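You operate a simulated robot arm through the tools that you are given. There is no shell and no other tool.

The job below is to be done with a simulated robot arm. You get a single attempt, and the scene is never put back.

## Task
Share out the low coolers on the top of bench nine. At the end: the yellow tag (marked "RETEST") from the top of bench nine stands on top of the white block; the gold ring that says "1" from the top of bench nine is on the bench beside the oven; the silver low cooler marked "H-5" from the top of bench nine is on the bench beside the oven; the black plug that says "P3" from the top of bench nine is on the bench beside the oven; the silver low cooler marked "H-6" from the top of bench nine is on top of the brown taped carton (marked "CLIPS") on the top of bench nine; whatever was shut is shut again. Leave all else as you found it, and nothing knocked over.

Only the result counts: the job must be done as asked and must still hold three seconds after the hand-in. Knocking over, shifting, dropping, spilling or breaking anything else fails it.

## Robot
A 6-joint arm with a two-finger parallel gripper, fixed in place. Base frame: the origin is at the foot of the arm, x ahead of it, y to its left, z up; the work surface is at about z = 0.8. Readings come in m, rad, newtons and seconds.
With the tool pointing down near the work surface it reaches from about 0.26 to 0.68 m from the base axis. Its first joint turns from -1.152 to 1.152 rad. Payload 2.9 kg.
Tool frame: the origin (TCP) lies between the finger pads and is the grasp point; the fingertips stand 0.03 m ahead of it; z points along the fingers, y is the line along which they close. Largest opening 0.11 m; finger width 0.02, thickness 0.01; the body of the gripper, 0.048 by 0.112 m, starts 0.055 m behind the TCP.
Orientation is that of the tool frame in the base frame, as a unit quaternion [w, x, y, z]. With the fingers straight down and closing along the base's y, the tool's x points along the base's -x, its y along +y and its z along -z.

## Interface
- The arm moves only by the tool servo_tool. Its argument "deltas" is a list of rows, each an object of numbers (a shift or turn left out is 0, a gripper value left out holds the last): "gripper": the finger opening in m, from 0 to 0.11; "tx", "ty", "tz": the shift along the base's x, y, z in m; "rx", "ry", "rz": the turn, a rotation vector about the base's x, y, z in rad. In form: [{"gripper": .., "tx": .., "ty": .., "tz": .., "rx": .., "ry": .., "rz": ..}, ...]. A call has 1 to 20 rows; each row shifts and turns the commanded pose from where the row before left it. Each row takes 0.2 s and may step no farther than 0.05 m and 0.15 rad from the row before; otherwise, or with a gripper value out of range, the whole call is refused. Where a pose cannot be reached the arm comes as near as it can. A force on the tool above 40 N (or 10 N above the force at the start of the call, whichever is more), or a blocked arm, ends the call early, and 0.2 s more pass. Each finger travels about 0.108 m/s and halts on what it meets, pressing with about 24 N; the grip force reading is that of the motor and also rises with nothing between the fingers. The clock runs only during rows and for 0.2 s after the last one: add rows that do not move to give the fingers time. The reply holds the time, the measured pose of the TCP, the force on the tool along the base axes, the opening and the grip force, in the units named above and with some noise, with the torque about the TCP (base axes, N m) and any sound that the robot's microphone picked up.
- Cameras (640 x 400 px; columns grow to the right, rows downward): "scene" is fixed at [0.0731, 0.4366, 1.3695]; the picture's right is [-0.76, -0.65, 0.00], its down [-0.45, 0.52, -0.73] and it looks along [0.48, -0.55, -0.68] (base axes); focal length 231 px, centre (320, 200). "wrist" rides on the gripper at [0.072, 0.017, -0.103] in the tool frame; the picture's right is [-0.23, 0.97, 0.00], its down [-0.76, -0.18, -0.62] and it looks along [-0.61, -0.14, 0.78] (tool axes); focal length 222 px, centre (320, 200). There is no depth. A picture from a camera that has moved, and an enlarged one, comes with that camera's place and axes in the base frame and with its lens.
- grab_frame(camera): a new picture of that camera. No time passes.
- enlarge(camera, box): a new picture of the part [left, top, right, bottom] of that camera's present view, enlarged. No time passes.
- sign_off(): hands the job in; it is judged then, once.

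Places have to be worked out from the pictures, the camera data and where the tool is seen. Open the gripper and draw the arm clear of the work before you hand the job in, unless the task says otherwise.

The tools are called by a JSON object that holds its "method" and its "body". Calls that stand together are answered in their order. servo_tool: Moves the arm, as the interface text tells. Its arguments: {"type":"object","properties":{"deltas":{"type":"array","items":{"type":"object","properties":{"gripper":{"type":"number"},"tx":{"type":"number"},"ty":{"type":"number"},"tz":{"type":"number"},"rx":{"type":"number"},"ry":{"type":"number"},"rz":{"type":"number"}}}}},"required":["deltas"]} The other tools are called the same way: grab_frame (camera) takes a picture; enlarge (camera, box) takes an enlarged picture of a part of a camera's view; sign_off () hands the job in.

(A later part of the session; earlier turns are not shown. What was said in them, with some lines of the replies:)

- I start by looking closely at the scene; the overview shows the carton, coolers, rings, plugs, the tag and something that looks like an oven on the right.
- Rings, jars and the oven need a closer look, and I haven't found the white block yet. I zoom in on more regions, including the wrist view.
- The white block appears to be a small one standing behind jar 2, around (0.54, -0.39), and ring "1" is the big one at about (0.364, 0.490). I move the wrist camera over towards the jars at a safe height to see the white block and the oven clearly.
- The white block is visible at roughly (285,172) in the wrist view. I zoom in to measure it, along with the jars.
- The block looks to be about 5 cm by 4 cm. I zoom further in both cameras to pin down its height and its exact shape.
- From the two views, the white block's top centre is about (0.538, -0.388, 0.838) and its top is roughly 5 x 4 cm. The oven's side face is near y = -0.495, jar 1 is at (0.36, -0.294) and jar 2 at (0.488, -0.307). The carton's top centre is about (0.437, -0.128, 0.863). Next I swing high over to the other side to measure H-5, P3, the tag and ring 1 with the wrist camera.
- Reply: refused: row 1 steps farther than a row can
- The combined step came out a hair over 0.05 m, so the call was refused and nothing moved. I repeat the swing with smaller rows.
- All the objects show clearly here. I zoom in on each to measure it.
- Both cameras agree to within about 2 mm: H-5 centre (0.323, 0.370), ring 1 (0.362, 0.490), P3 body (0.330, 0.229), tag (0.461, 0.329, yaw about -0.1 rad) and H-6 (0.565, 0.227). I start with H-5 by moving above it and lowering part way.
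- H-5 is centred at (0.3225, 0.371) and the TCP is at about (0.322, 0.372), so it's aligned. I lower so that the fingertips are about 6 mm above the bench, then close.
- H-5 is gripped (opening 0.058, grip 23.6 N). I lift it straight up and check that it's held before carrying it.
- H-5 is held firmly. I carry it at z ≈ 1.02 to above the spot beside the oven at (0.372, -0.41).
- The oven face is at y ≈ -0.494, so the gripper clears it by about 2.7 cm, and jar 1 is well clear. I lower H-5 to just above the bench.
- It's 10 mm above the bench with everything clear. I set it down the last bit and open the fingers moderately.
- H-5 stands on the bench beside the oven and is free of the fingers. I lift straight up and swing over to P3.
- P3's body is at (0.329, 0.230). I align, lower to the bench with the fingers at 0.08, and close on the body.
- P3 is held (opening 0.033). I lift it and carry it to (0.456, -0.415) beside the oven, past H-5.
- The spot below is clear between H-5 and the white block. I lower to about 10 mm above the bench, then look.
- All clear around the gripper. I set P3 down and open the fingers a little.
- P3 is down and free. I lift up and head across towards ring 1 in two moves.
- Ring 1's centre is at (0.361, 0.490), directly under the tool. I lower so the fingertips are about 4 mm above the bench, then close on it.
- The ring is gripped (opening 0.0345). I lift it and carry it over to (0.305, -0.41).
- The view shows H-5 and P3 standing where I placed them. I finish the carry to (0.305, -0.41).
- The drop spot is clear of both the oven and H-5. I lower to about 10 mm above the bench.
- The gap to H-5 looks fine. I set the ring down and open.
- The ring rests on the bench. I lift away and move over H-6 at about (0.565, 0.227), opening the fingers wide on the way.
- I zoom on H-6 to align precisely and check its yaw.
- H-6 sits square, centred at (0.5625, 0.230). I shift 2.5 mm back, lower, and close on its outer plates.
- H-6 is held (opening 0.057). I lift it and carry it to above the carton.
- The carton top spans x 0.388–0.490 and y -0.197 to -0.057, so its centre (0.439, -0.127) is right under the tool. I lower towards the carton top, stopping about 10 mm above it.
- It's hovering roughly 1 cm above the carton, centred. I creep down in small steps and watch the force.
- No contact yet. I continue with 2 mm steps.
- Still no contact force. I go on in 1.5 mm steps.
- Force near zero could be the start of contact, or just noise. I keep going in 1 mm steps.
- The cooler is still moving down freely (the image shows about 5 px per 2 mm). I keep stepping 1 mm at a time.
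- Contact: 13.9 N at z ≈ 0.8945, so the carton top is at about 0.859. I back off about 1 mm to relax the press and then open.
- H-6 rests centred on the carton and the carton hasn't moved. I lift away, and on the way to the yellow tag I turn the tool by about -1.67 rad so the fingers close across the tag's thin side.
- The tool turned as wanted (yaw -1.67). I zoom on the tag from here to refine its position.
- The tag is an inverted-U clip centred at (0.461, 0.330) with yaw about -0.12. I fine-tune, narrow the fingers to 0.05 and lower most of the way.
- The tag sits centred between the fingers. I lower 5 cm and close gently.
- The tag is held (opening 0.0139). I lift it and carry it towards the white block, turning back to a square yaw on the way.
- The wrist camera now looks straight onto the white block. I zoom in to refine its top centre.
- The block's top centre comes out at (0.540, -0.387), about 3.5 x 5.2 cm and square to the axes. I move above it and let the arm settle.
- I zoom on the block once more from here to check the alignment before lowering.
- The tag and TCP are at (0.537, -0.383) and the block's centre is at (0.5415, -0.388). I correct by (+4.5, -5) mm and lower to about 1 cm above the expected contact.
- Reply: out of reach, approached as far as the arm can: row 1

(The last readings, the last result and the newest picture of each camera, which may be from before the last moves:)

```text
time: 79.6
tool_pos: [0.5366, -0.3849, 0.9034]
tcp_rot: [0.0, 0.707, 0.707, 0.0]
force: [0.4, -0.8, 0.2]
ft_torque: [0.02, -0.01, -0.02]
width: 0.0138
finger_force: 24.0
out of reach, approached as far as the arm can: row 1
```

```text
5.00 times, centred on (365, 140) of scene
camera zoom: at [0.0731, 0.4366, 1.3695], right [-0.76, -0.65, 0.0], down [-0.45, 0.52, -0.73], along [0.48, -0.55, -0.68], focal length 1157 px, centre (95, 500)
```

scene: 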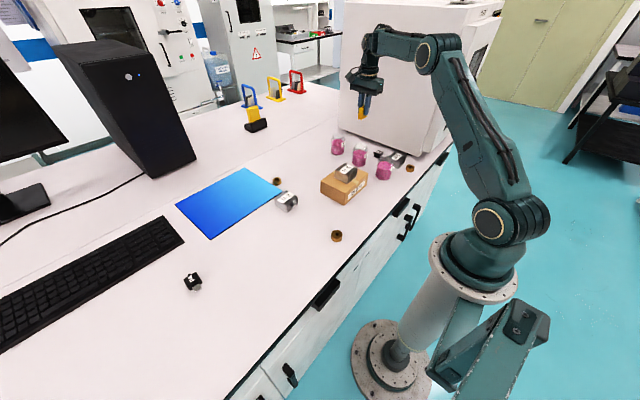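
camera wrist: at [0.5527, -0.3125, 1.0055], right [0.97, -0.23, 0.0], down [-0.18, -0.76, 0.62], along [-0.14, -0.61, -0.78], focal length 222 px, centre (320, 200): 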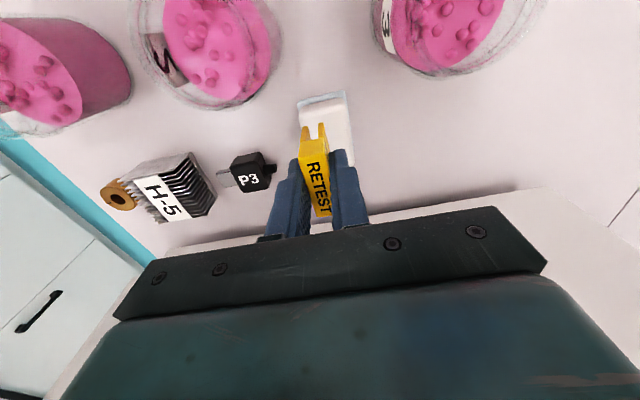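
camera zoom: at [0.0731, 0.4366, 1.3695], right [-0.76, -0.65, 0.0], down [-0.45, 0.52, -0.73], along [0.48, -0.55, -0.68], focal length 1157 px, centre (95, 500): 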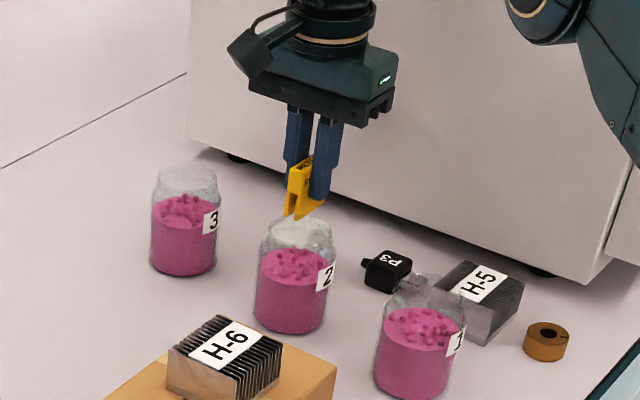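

At the higher z that sideways row was out of reach, so the tool sits at about (0.536, -0.3847, 0.903). Before correcting down here, I measure again.

{"method": "enlarge", "body": {"camera": "wrist", "box": [280, 80, 370, 190]}}

{"method": "enlarge", "body": {"camera": "scene", "box": [345, 120, 380, 160]}}

```text
3.64 times, centred on (325, 135) of wrist
camera zoom: at [0.5527, -0.3125, 1.0055], right [0.97, -0.23, 0.0], down [-0.18, -0.76, 0.62], along [-0.14, -0.61, -0.78], focal length 808 px, centre (302, 436)
```

zoom: 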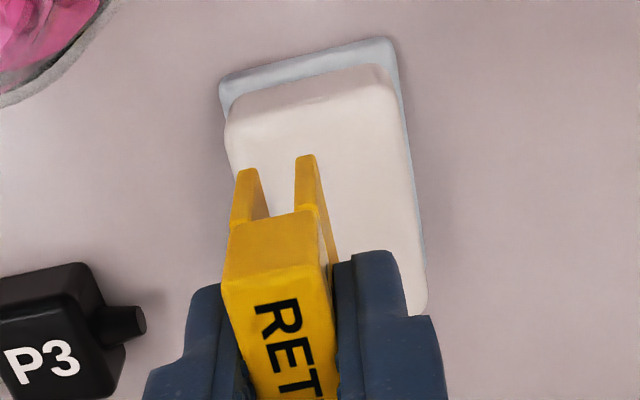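

```text
10.00 times, centred on (362, 140) of scene
camera zoom: at [0.0731, 0.4366, 1.3695], right [-0.76, -0.65, 0.0], down [-0.45, 0.52, -0.73], along [0.48, -0.55, -0.68], focal length 2313 px, centre (-105, 800)
```

zoom: 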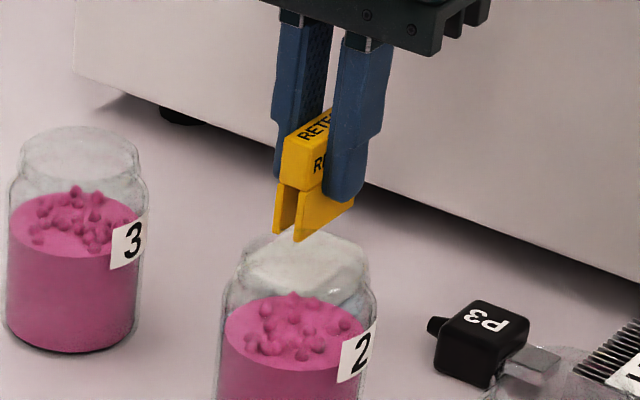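

The block centre reads (0.542, -0.388) and the tag centre (0.536, -0.385). I apply the correction at this lower height.

{"method": "servo_tool", "body": {"deltas": [{"tx": 0.003, "ty": -0.0015}, {"tx": 0.003, "ty": -0.0015}, {}, {}]}}

{"method": "enlarge", "body": {"camera": "wrist", "box": [280, 80, 370, 190]}}

```text
time: 80.6
tool_pos: [0.5418, -0.388, 0.9036]
tcp_rot: [0.0, 0.707, 0.707, 0.0]
force: [0.8, 0.5, 0.1]
ft_torque: [-0.01, 0.02, -0.02]
width: 0.0138
finger_force: 24.0
```

```text
3.64 times, centred on (325, 135) of wrist
camera zoom: at [0.5583, -0.315, 1.0061], right [0.97, -0.23, 0.0], down [-0.18, -0.76, 0.62], along [-0.14, -0.61, -0.78], focal length 808 px, centre (302, 436)
```

zoom: 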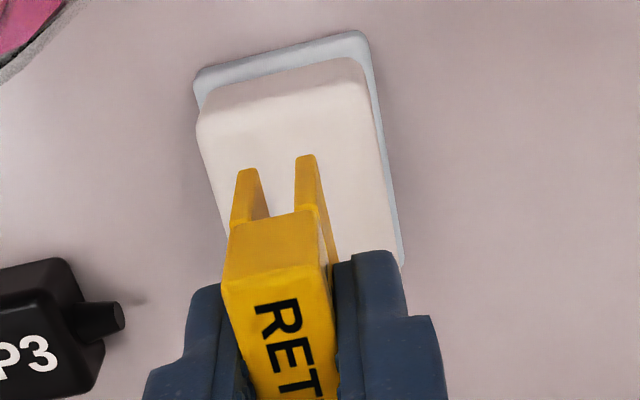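

It's aligned over the block. Now I creep down, checking the force after each step.

{"method": "servo_tool", "body": {"deltas": [{"tz": -0.006}, {"tz": -0.006}, {}]}}

{"method": "servo_tool", "body": {"deltas": [{"tz": -0.003}, {}]}}

{"method": "enlarge", "body": {"camera": "scene", "box": [345, 120, 380, 160]}}

{"method": "enlarge", "body": {"camera": "wrist", "box": [280, 80, 370, 190]}}

```text
time: 81.4
tool_pos: [0.5426, -0.3878, 0.8916]
tcp_rot: [0.0, 0.707, 0.707, 0.0]
force: [0.5, 0.1, -0.2]
ft_torque: [-0.04, 0.02, 0.02]
width: 0.0139
finger_force: 24.1
```

```text
time: 82.0
tool_pos: [0.5423, -0.3884, 0.8904]
tcp_rot: [0.0, 0.707, 0.707, 0.0]
force: [-0.4, -1.4, 0.2]
ft_torque: [0.0, -0.03, -0.04]
width: 0.014
finger_force: 24.4
```

```text
10.00 times, centred on (362, 140) of scene
camera zoom: at [0.0731, 0.4366, 1.3695], right [-0.76, -0.65, 0.0], down [-0.45, 0.52, -0.73], along [0.48, -0.55, -0.68], focal length 2313 px, centre (-105, 800)
```

zoom: 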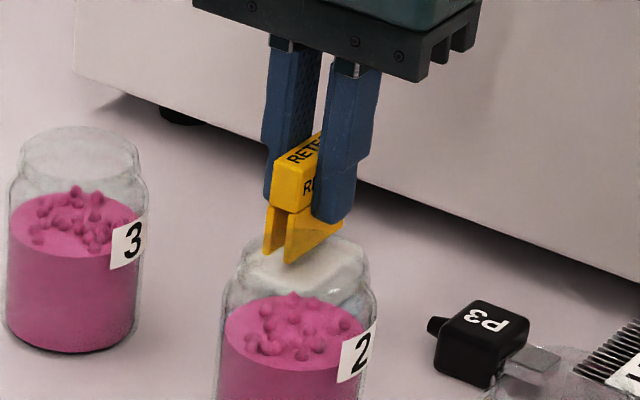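

```text
3.64 times, centred on (325, 135) of wrist
camera zoom: at [0.5578, -0.3151, 0.992], right [0.97, -0.23, 0.0], down [-0.18, -0.76, 0.62], along [-0.14, -0.61, -0.78], focal length 808 px, centre (302, 436)
```

zoom: 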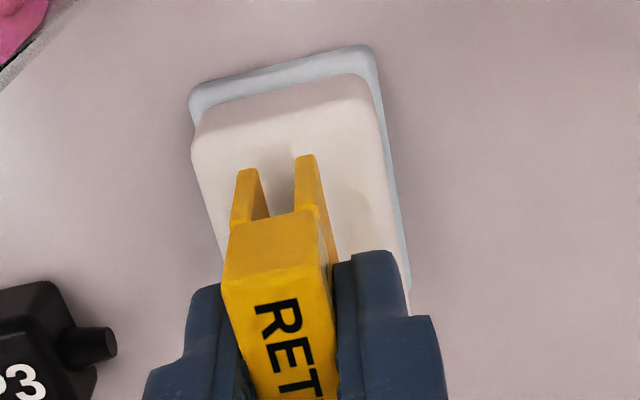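

The shadows under the legs are closing in, so contact is near. I continue in 2 mm steps.

{"method": "servo_tool", "body": {"deltas": [{"tz": -0.002}, {}]}}

{"method": "servo_tool", "body": {"deltas": [{"tz": -0.0015}, {}]}}

{"method": "servo_tool", "body": {"deltas": [{"tz": -0.0015}, {}]}}

{"method": "enlarge", "body": {"camera": "wrist", "box": [280, 80, 370, 190]}}

{"method": "enlarge", "body": {"camera": "scene", "box": [345, 120, 380, 160]}}

```text
time: 82.6
tool_pos: [0.5428, -0.3883, 0.8876]
tcp_rot: [0.001, 0.707, 0.707, 0.0]
force: [0.8, -0.3, 0.6]
ft_torque: [-0.02, 0.03, 0.01]
width: 0.0142
finger_force: 23.6
```

```text
time: 83.2
tool_pos: [0.5423, -0.3878, 0.8853]
tcp_rot: [0.0, 0.707, 0.707, 0.0]
force: [-0.9, 0.2, -0.8]
ft_torque: [-0.01, -0.01, 0.0]
width: 0.0138
finger_force: 24.1
```

```text
time: 83.8
tool_pos: [0.5419, -0.3878, 0.8843]
tcp_rot: [0.0, 0.707, 0.707, 0.001]
force: [-0.3, -0.5, -0.1]
ft_torque: [0.01, -0.02, 0.01]
width: 0.0141
finger_force: 24.1
```

```text
3.64 times, centred on (325, 135) of wrist
camera zoom: at [0.5583, -0.3145, 0.9866], right [0.97, -0.23, 0.0], down [-0.18, -0.76, 0.62], along [-0.14, -0.61, -0.78], focal length 808 px, centre (302, 436)
```

zoom: 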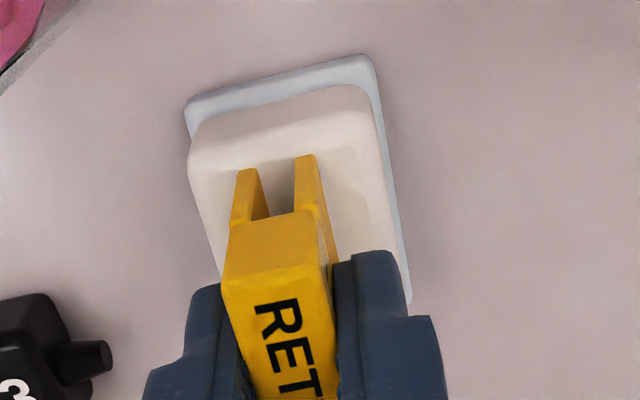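

```text
10.00 times, centred on (362, 140) of scene
camera zoom: at [0.0731, 0.4366, 1.3695], right [-0.76, -0.65, 0.0], down [-0.45, 0.52, -0.73], along [0.48, -0.55, -0.68], focal length 2313 px, centre (-105, 800)
```

zoom: 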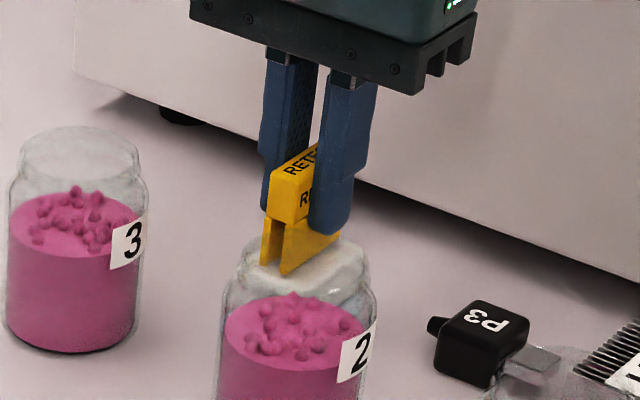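

The tag's lengthwise margins on the block come out about equal, around 4 mm each side. I continue in 1 mm steps until I feel contact.

{"method": "servo_tool", "body": {"deltas": [{"tz": -0.001}, {}]}}

{"method": "servo_tool", "body": {"deltas": [{"tz": -0.001}, {}]}}

{"method": "servo_tool", "body": {"deltas": [{"tz": -0.001}, {}]}}

```text
time: 84.4
tool_pos: [0.5436, -0.3871, 0.883]
tcp_rot: [0.001, 0.707, 0.707, 0.001]
force: [0.7, -0.4, -0.3]
ft_torque: [-0.04, -0.05, -0.03]
width: 0.0137
finger_force: 23.9
```

```text
time: 85.0
tool_pos: [0.5421, -0.3875, 0.8813]
tcp_rot: [0.0, 0.706, 0.708, 0.0]
force: [-0.5, -0.7, 0.3]
ft_torque: [-0.01, 0.03, -0.03]
width: 0.0141
finger_force: 23.7
```

```text
time: 85.6
tool_pos: [0.5431, -0.388, 0.8822]
tcp_rot: [0.0, 0.707, 0.707, 0.001]
force: [0.1, 1.0, 2.2]
ft_torque: [0.04, 0.05, 0.01]
width: 0.0136
finger_force: 23.6
```

There's a slight upward force (2.2 N), possibly first contact. I confirm with one more half-millimetre step.

{"method": "servo_tool", "body": {"deltas": [{"tz": -0.0005}, {}]}}

{"method": "enlarge", "body": {"camera": "wrist", "box": [280, 80, 370, 190]}}

{"method": "enlarge", "body": {"camera": "scene", "box": [345, 120, 380, 160]}}

```text
time: 86.2
tool_pos: [0.5423, -0.3883, 0.8812]
tcp_rot: [0.001, 0.707, 0.707, 0.001]
force: [0.5, 0.2, 4.1]
ft_torque: [0.05, 0.01, 0.0]
width: 0.0137
finger_force: 23.5
```

```text
3.64 times, centred on (325, 135) of wrist
camera zoom: at [0.5585, -0.3152, 0.9839], right [0.97, -0.23, 0.0], down [-0.18, -0.76, 0.62], along [-0.14, -0.61, -0.78], focal length 808 px, centre (302, 436)
```

zoom: 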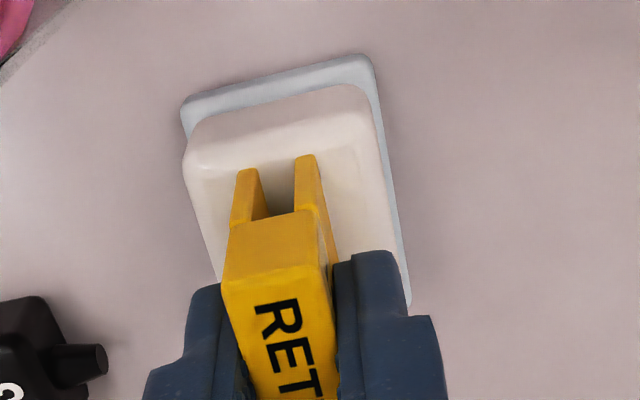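

```text
10.00 times, centred on (362, 140) of scene
camera zoom: at [0.0731, 0.4367, 1.3695], right [-0.76, -0.65, 0.0], down [-0.45, 0.52, -0.73], along [0.48, -0.55, -0.68], focal length 2313 px, centre (-105, 800)
```

zoom: 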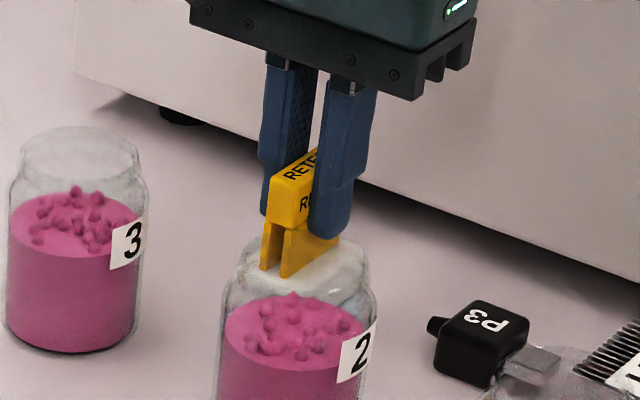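

Contact is confirmed (4 N, z ≈ 0.8815). I open the fingers gradually.

{"method": "servo_tool", "body": {"deltas": [{"tz": 0.0005}, {"gripper": 0.018}, {"gripper": 0.025}, {"gripper": 0.04}, {}, {}]}}

{"method": "enlarge", "body": {"camera": "wrist", "box": [250, 80, 390, 230]}}

{"method": "enlarge", "body": {"camera": "scene", "box": [345, 120, 380, 160]}}

```text
time: 87.6
tool_pos: [0.5422, -0.3885, 0.8815]
tcp_rot: [0.0, 0.707, 0.707, 0.0]
force: [0.0, -0.6, 0.4]
ft_torque: [0.02, 0.0, 0.01]
width: 0.0399
finger_force: 0.0
```

```text
2.67 times, centred on (320, 155) of wrist
camera zoom: at [0.5585, -0.3152, 0.9839], right [0.97, -0.23, 0.0], down [-0.18, -0.76, 0.62], along [-0.14, -0.61, -0.78], focal length 592 px, centre (320, 320)
```

zoom: 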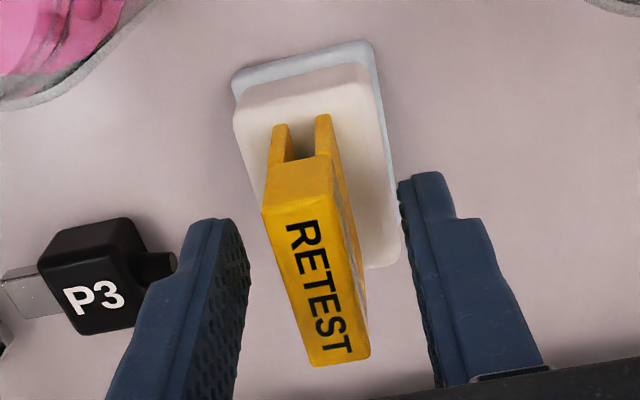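

```text
10.00 times, centred on (362, 140) of scene
camera zoom: at [0.0731, 0.4366, 1.3695], right [-0.76, -0.65, 0.0], down [-0.45, 0.52, -0.73], along [0.48, -0.55, -0.68], focal length 2313 px, centre (-105, 800)
```

zoom: 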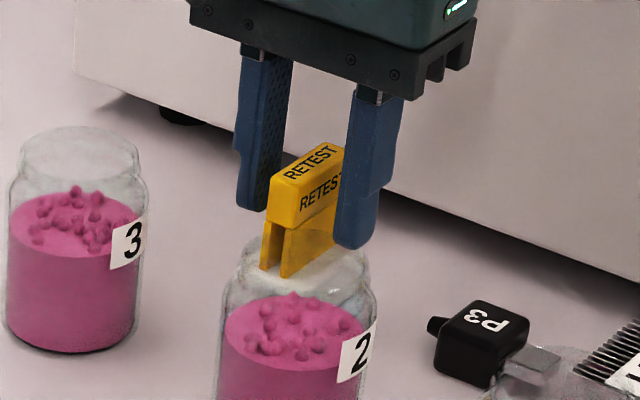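

The tag stands upright on the white block, free of the fingers. I rise straight up past the tag, then draw back inward and up, because the reach is limited higher up.

{"method": "servo_tool", "body": {"deltas": [{"tz": 0.01}, {"tz": 0.02}, {"tz": 0.03}, {"tz": 0.03}, {}]}}

{"method": "enlarge", "body": {"camera": "scene", "box": [330, 90, 420, 180]}}

```text
time: 88.8
tool_pos: [0.5434, -0.3907, 0.9714]
tcp_rot: [-0.001, 0.707, 0.707, -0.001]
force: [-0.4, -0.2, -0.1]
ft_torque: [-0.02, 0.0, -0.04]
width: 0.0399
finger_force: 0.1
```

```text
4.44 times, centred on (375, 135) of scene
camera zoom: at [0.0731, 0.4366, 1.3695], right [-0.76, -0.65, 0.0], down [-0.45, 0.52, -0.73], along [0.48, -0.55, -0.68], focal length 1028 px, centre (76, 489)
```

zoom: 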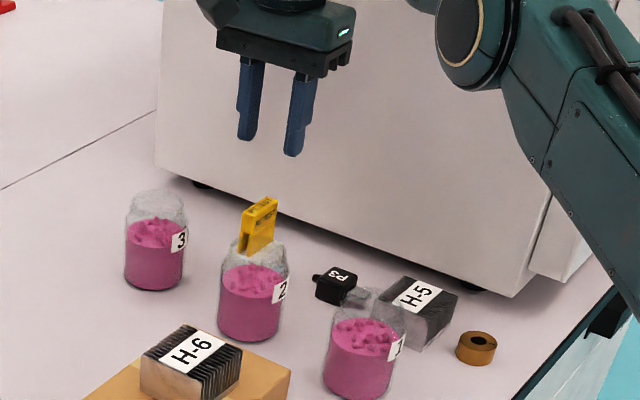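

The tag stands on its own. I draw the arm back up and inward to near its starting pose, turning the tool back.

{"method": "servo_tool", "body": {"deltas": [{"tx": -0.02, "ty": 0.018, "tz": 0.03}, {"tx": -0.02, "ty": 0.018, "tz": 0.035}, {"tx": -0.02, "ty": 0.018, "tz": 0.035}, {"tx": -0.015, "ty": 0.02, "tz": 0.03}, {"tx": -0.006, "ty": 0.024, "rz": 0.1428}, {"tx": -0.006, "ty": 0.024, "rz": 0.1428}, {"tx": -0.006, "ty": 0.024, "rz": 0.1428}, {"tx": -0.006, "ty": 0.024, "rz": 0.1428}, {"tx": -0.006, "ty": 0.024, "rz": 0.1428}, {"tx": -0.006, "ty": 0.024, "rz": 0.1428}, {"tx": -0.006, "ty": 0.024, "rz": 0.1428}, {"tx": -0.006, "ty": 0.024, "rz": 0.1428}, {"tx": -0.006, "ty": 0.024, "rz": 0.1428}, {"tx": -0.006, "ty": 0.024, "rz": 0.1428}, {"tx": -0.006, "ty": 0.024, "rz": 0.1428}, {"gripper": 0.11}, {}, {}]}}

{"method": "grab_frame", "body": {"camera": "scene"}}

{"method": "grab_frame", "body": {"camera": "wrist"}}

{"method": "enlarge", "body": {"camera": "scene", "box": [300, 110, 440, 210]}}

```text
time: 92.6
tool_pos: [0.402, -0.0499, 1.1002]
tcp_rot: [0.0, 0.0, 1.0, 0.001]
force: [-0.3, 0.2, 0.5]
ft_torque: [0.02, 0.0, -0.01]
width: 0.1098
finger_force: 0.1
```

```text
taken
```

scene: 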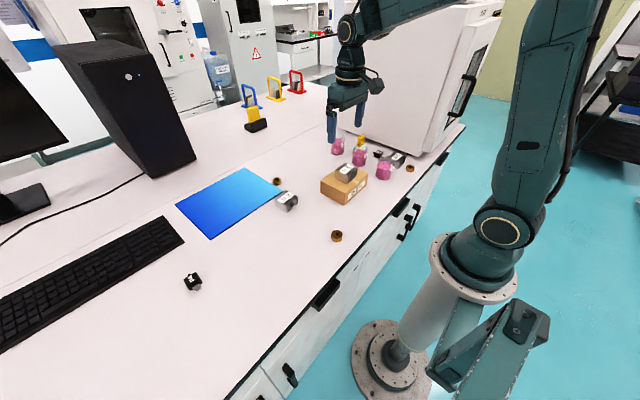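

```text
taken
camera wrist: at [0.3279, -0.032, 1.203], right [0.23, 0.97, 0.0], down [0.76, -0.18, 0.62], along [0.61, -0.14, -0.78], focal length 222 px, centre (320, 200)
```

wrist: 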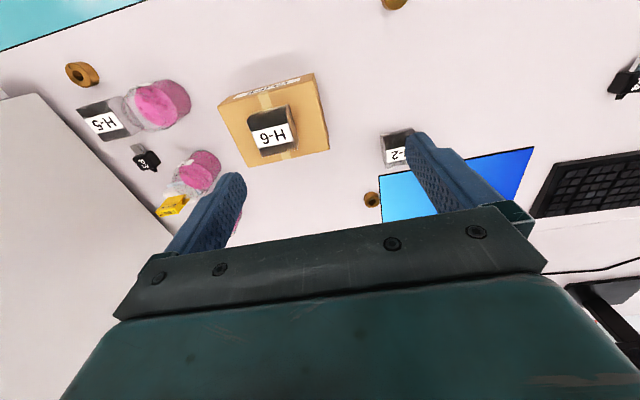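

```text
4.00 times, centred on (370, 160) of scene
camera zoom: at [0.0731, 0.4366, 1.3695], right [-0.76, -0.65, 0.0], down [-0.45, 0.52, -0.73], along [0.48, -0.55, -0.68], focal length 925 px, centre (120, 360)
```

zoom: 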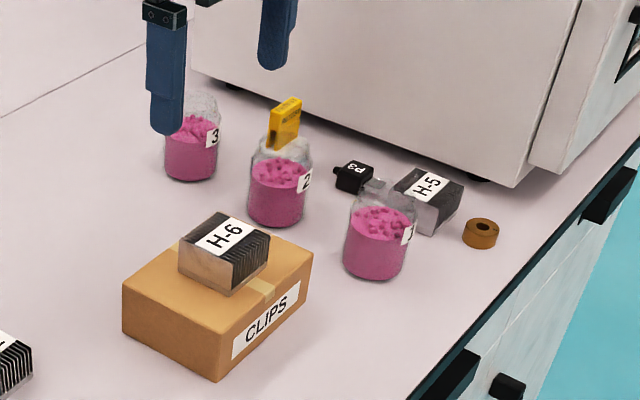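

Everything appears in place: ring 1, H-5 and P3 beside the oven, H-6 on the carton, and the tag on the white block. I take a last close look before handing in.

{"method": "enlarge", "body": {"camera": "scene", "box": [335, 125, 385, 175]}}

{"method": "enlarge", "body": {"camera": "wrist", "box": [50, 50, 250, 230]}}

{"method": "enlarge", "body": {"camera": "scene", "box": [400, 0, 520, 140]}}

```text
8.00 times, centred on (360, 150) of scene
camera zoom: at [0.0731, 0.4366, 1.3695], right [-0.76, -0.65, 0.0], down [-0.45, 0.52, -0.73], along [0.48, -0.55, -0.68], focal length 1851 px, centre (0, 600)
```

zoom: 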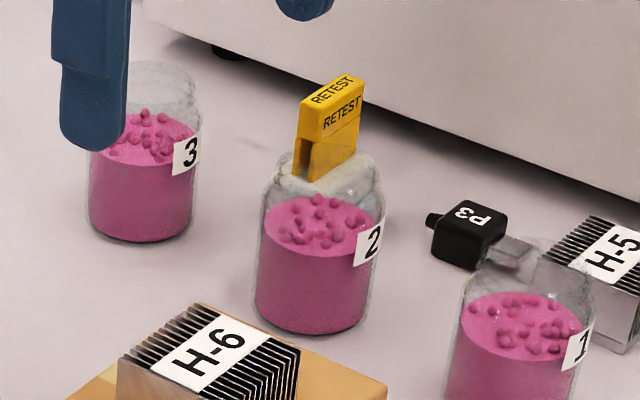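

```text
2.22 times, centred on (150, 140) of wrist
camera zoom: at [0.3279, -0.032, 1.203], right [0.23, 0.97, 0.0], down [0.76, -0.18, 0.62], along [0.61, -0.14, -0.78], focal length 494 px, centre (698, 333)
```

zoom: 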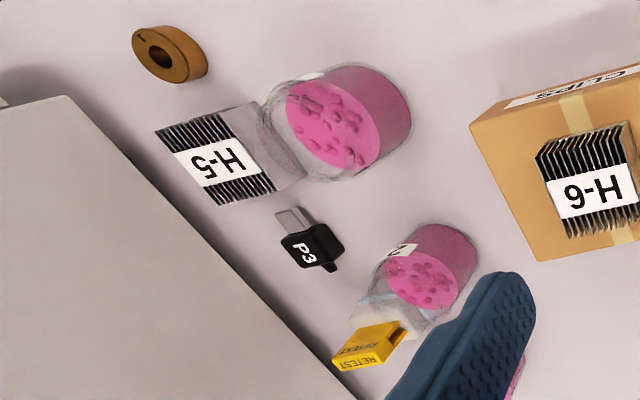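

```text
2.86 times, centred on (460, 70) of scene
camera zoom: at [0.0731, 0.4366, 1.3695], right [-0.76, -0.65, 0.0], down [-0.45, 0.52, -0.73], along [0.48, -0.55, -0.68], focal length 661 px, centre (-80, 571)
```

zoom: 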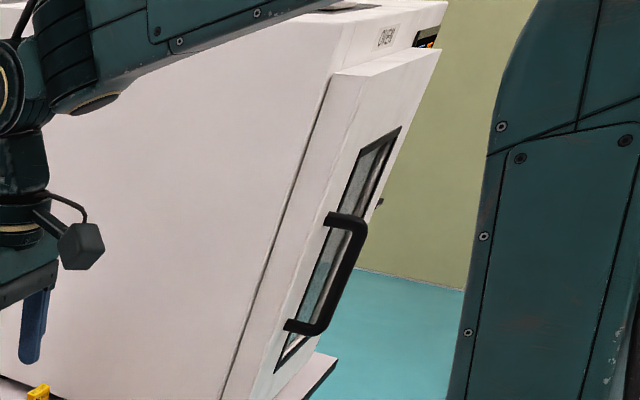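

The tag is upright on the white block and H-6 is on the carton. Ring 1, H-5 and P3 are on the bench beside the oven. The oven door is shut, nothing else has moved, and the arm is clear with the gripper open. I hand the job in.

{"method": "sign_off", "body": {}}

```text
The job is handed in.
```

The job is done and handed in. The last pictures, taken just before the hand-in, show everything placed as asked:

- **Yellow "RETEST" tag:** standing upright on top of the white block, which is behind jar 2.
- **Gold ring "1", cooler "H-5" and black plug "P3":** on the bench beside the oven, in the strip between the oven and the jars, with gaps between them.
- **Cooler "H-6":** centred on top of the "CLIPS" carton, which did not move.

I took "the oven" to be the white unit with the windowed door on the bench. Its door stayed shut, and I opened nothing else. In those pictures the jars, the other coolers, rings and plug, and the blue mat all looked undisturbed. The arm was drawn clear with the gripper open. The hand-in gave no verdict, so I can't confirm how it was judged.
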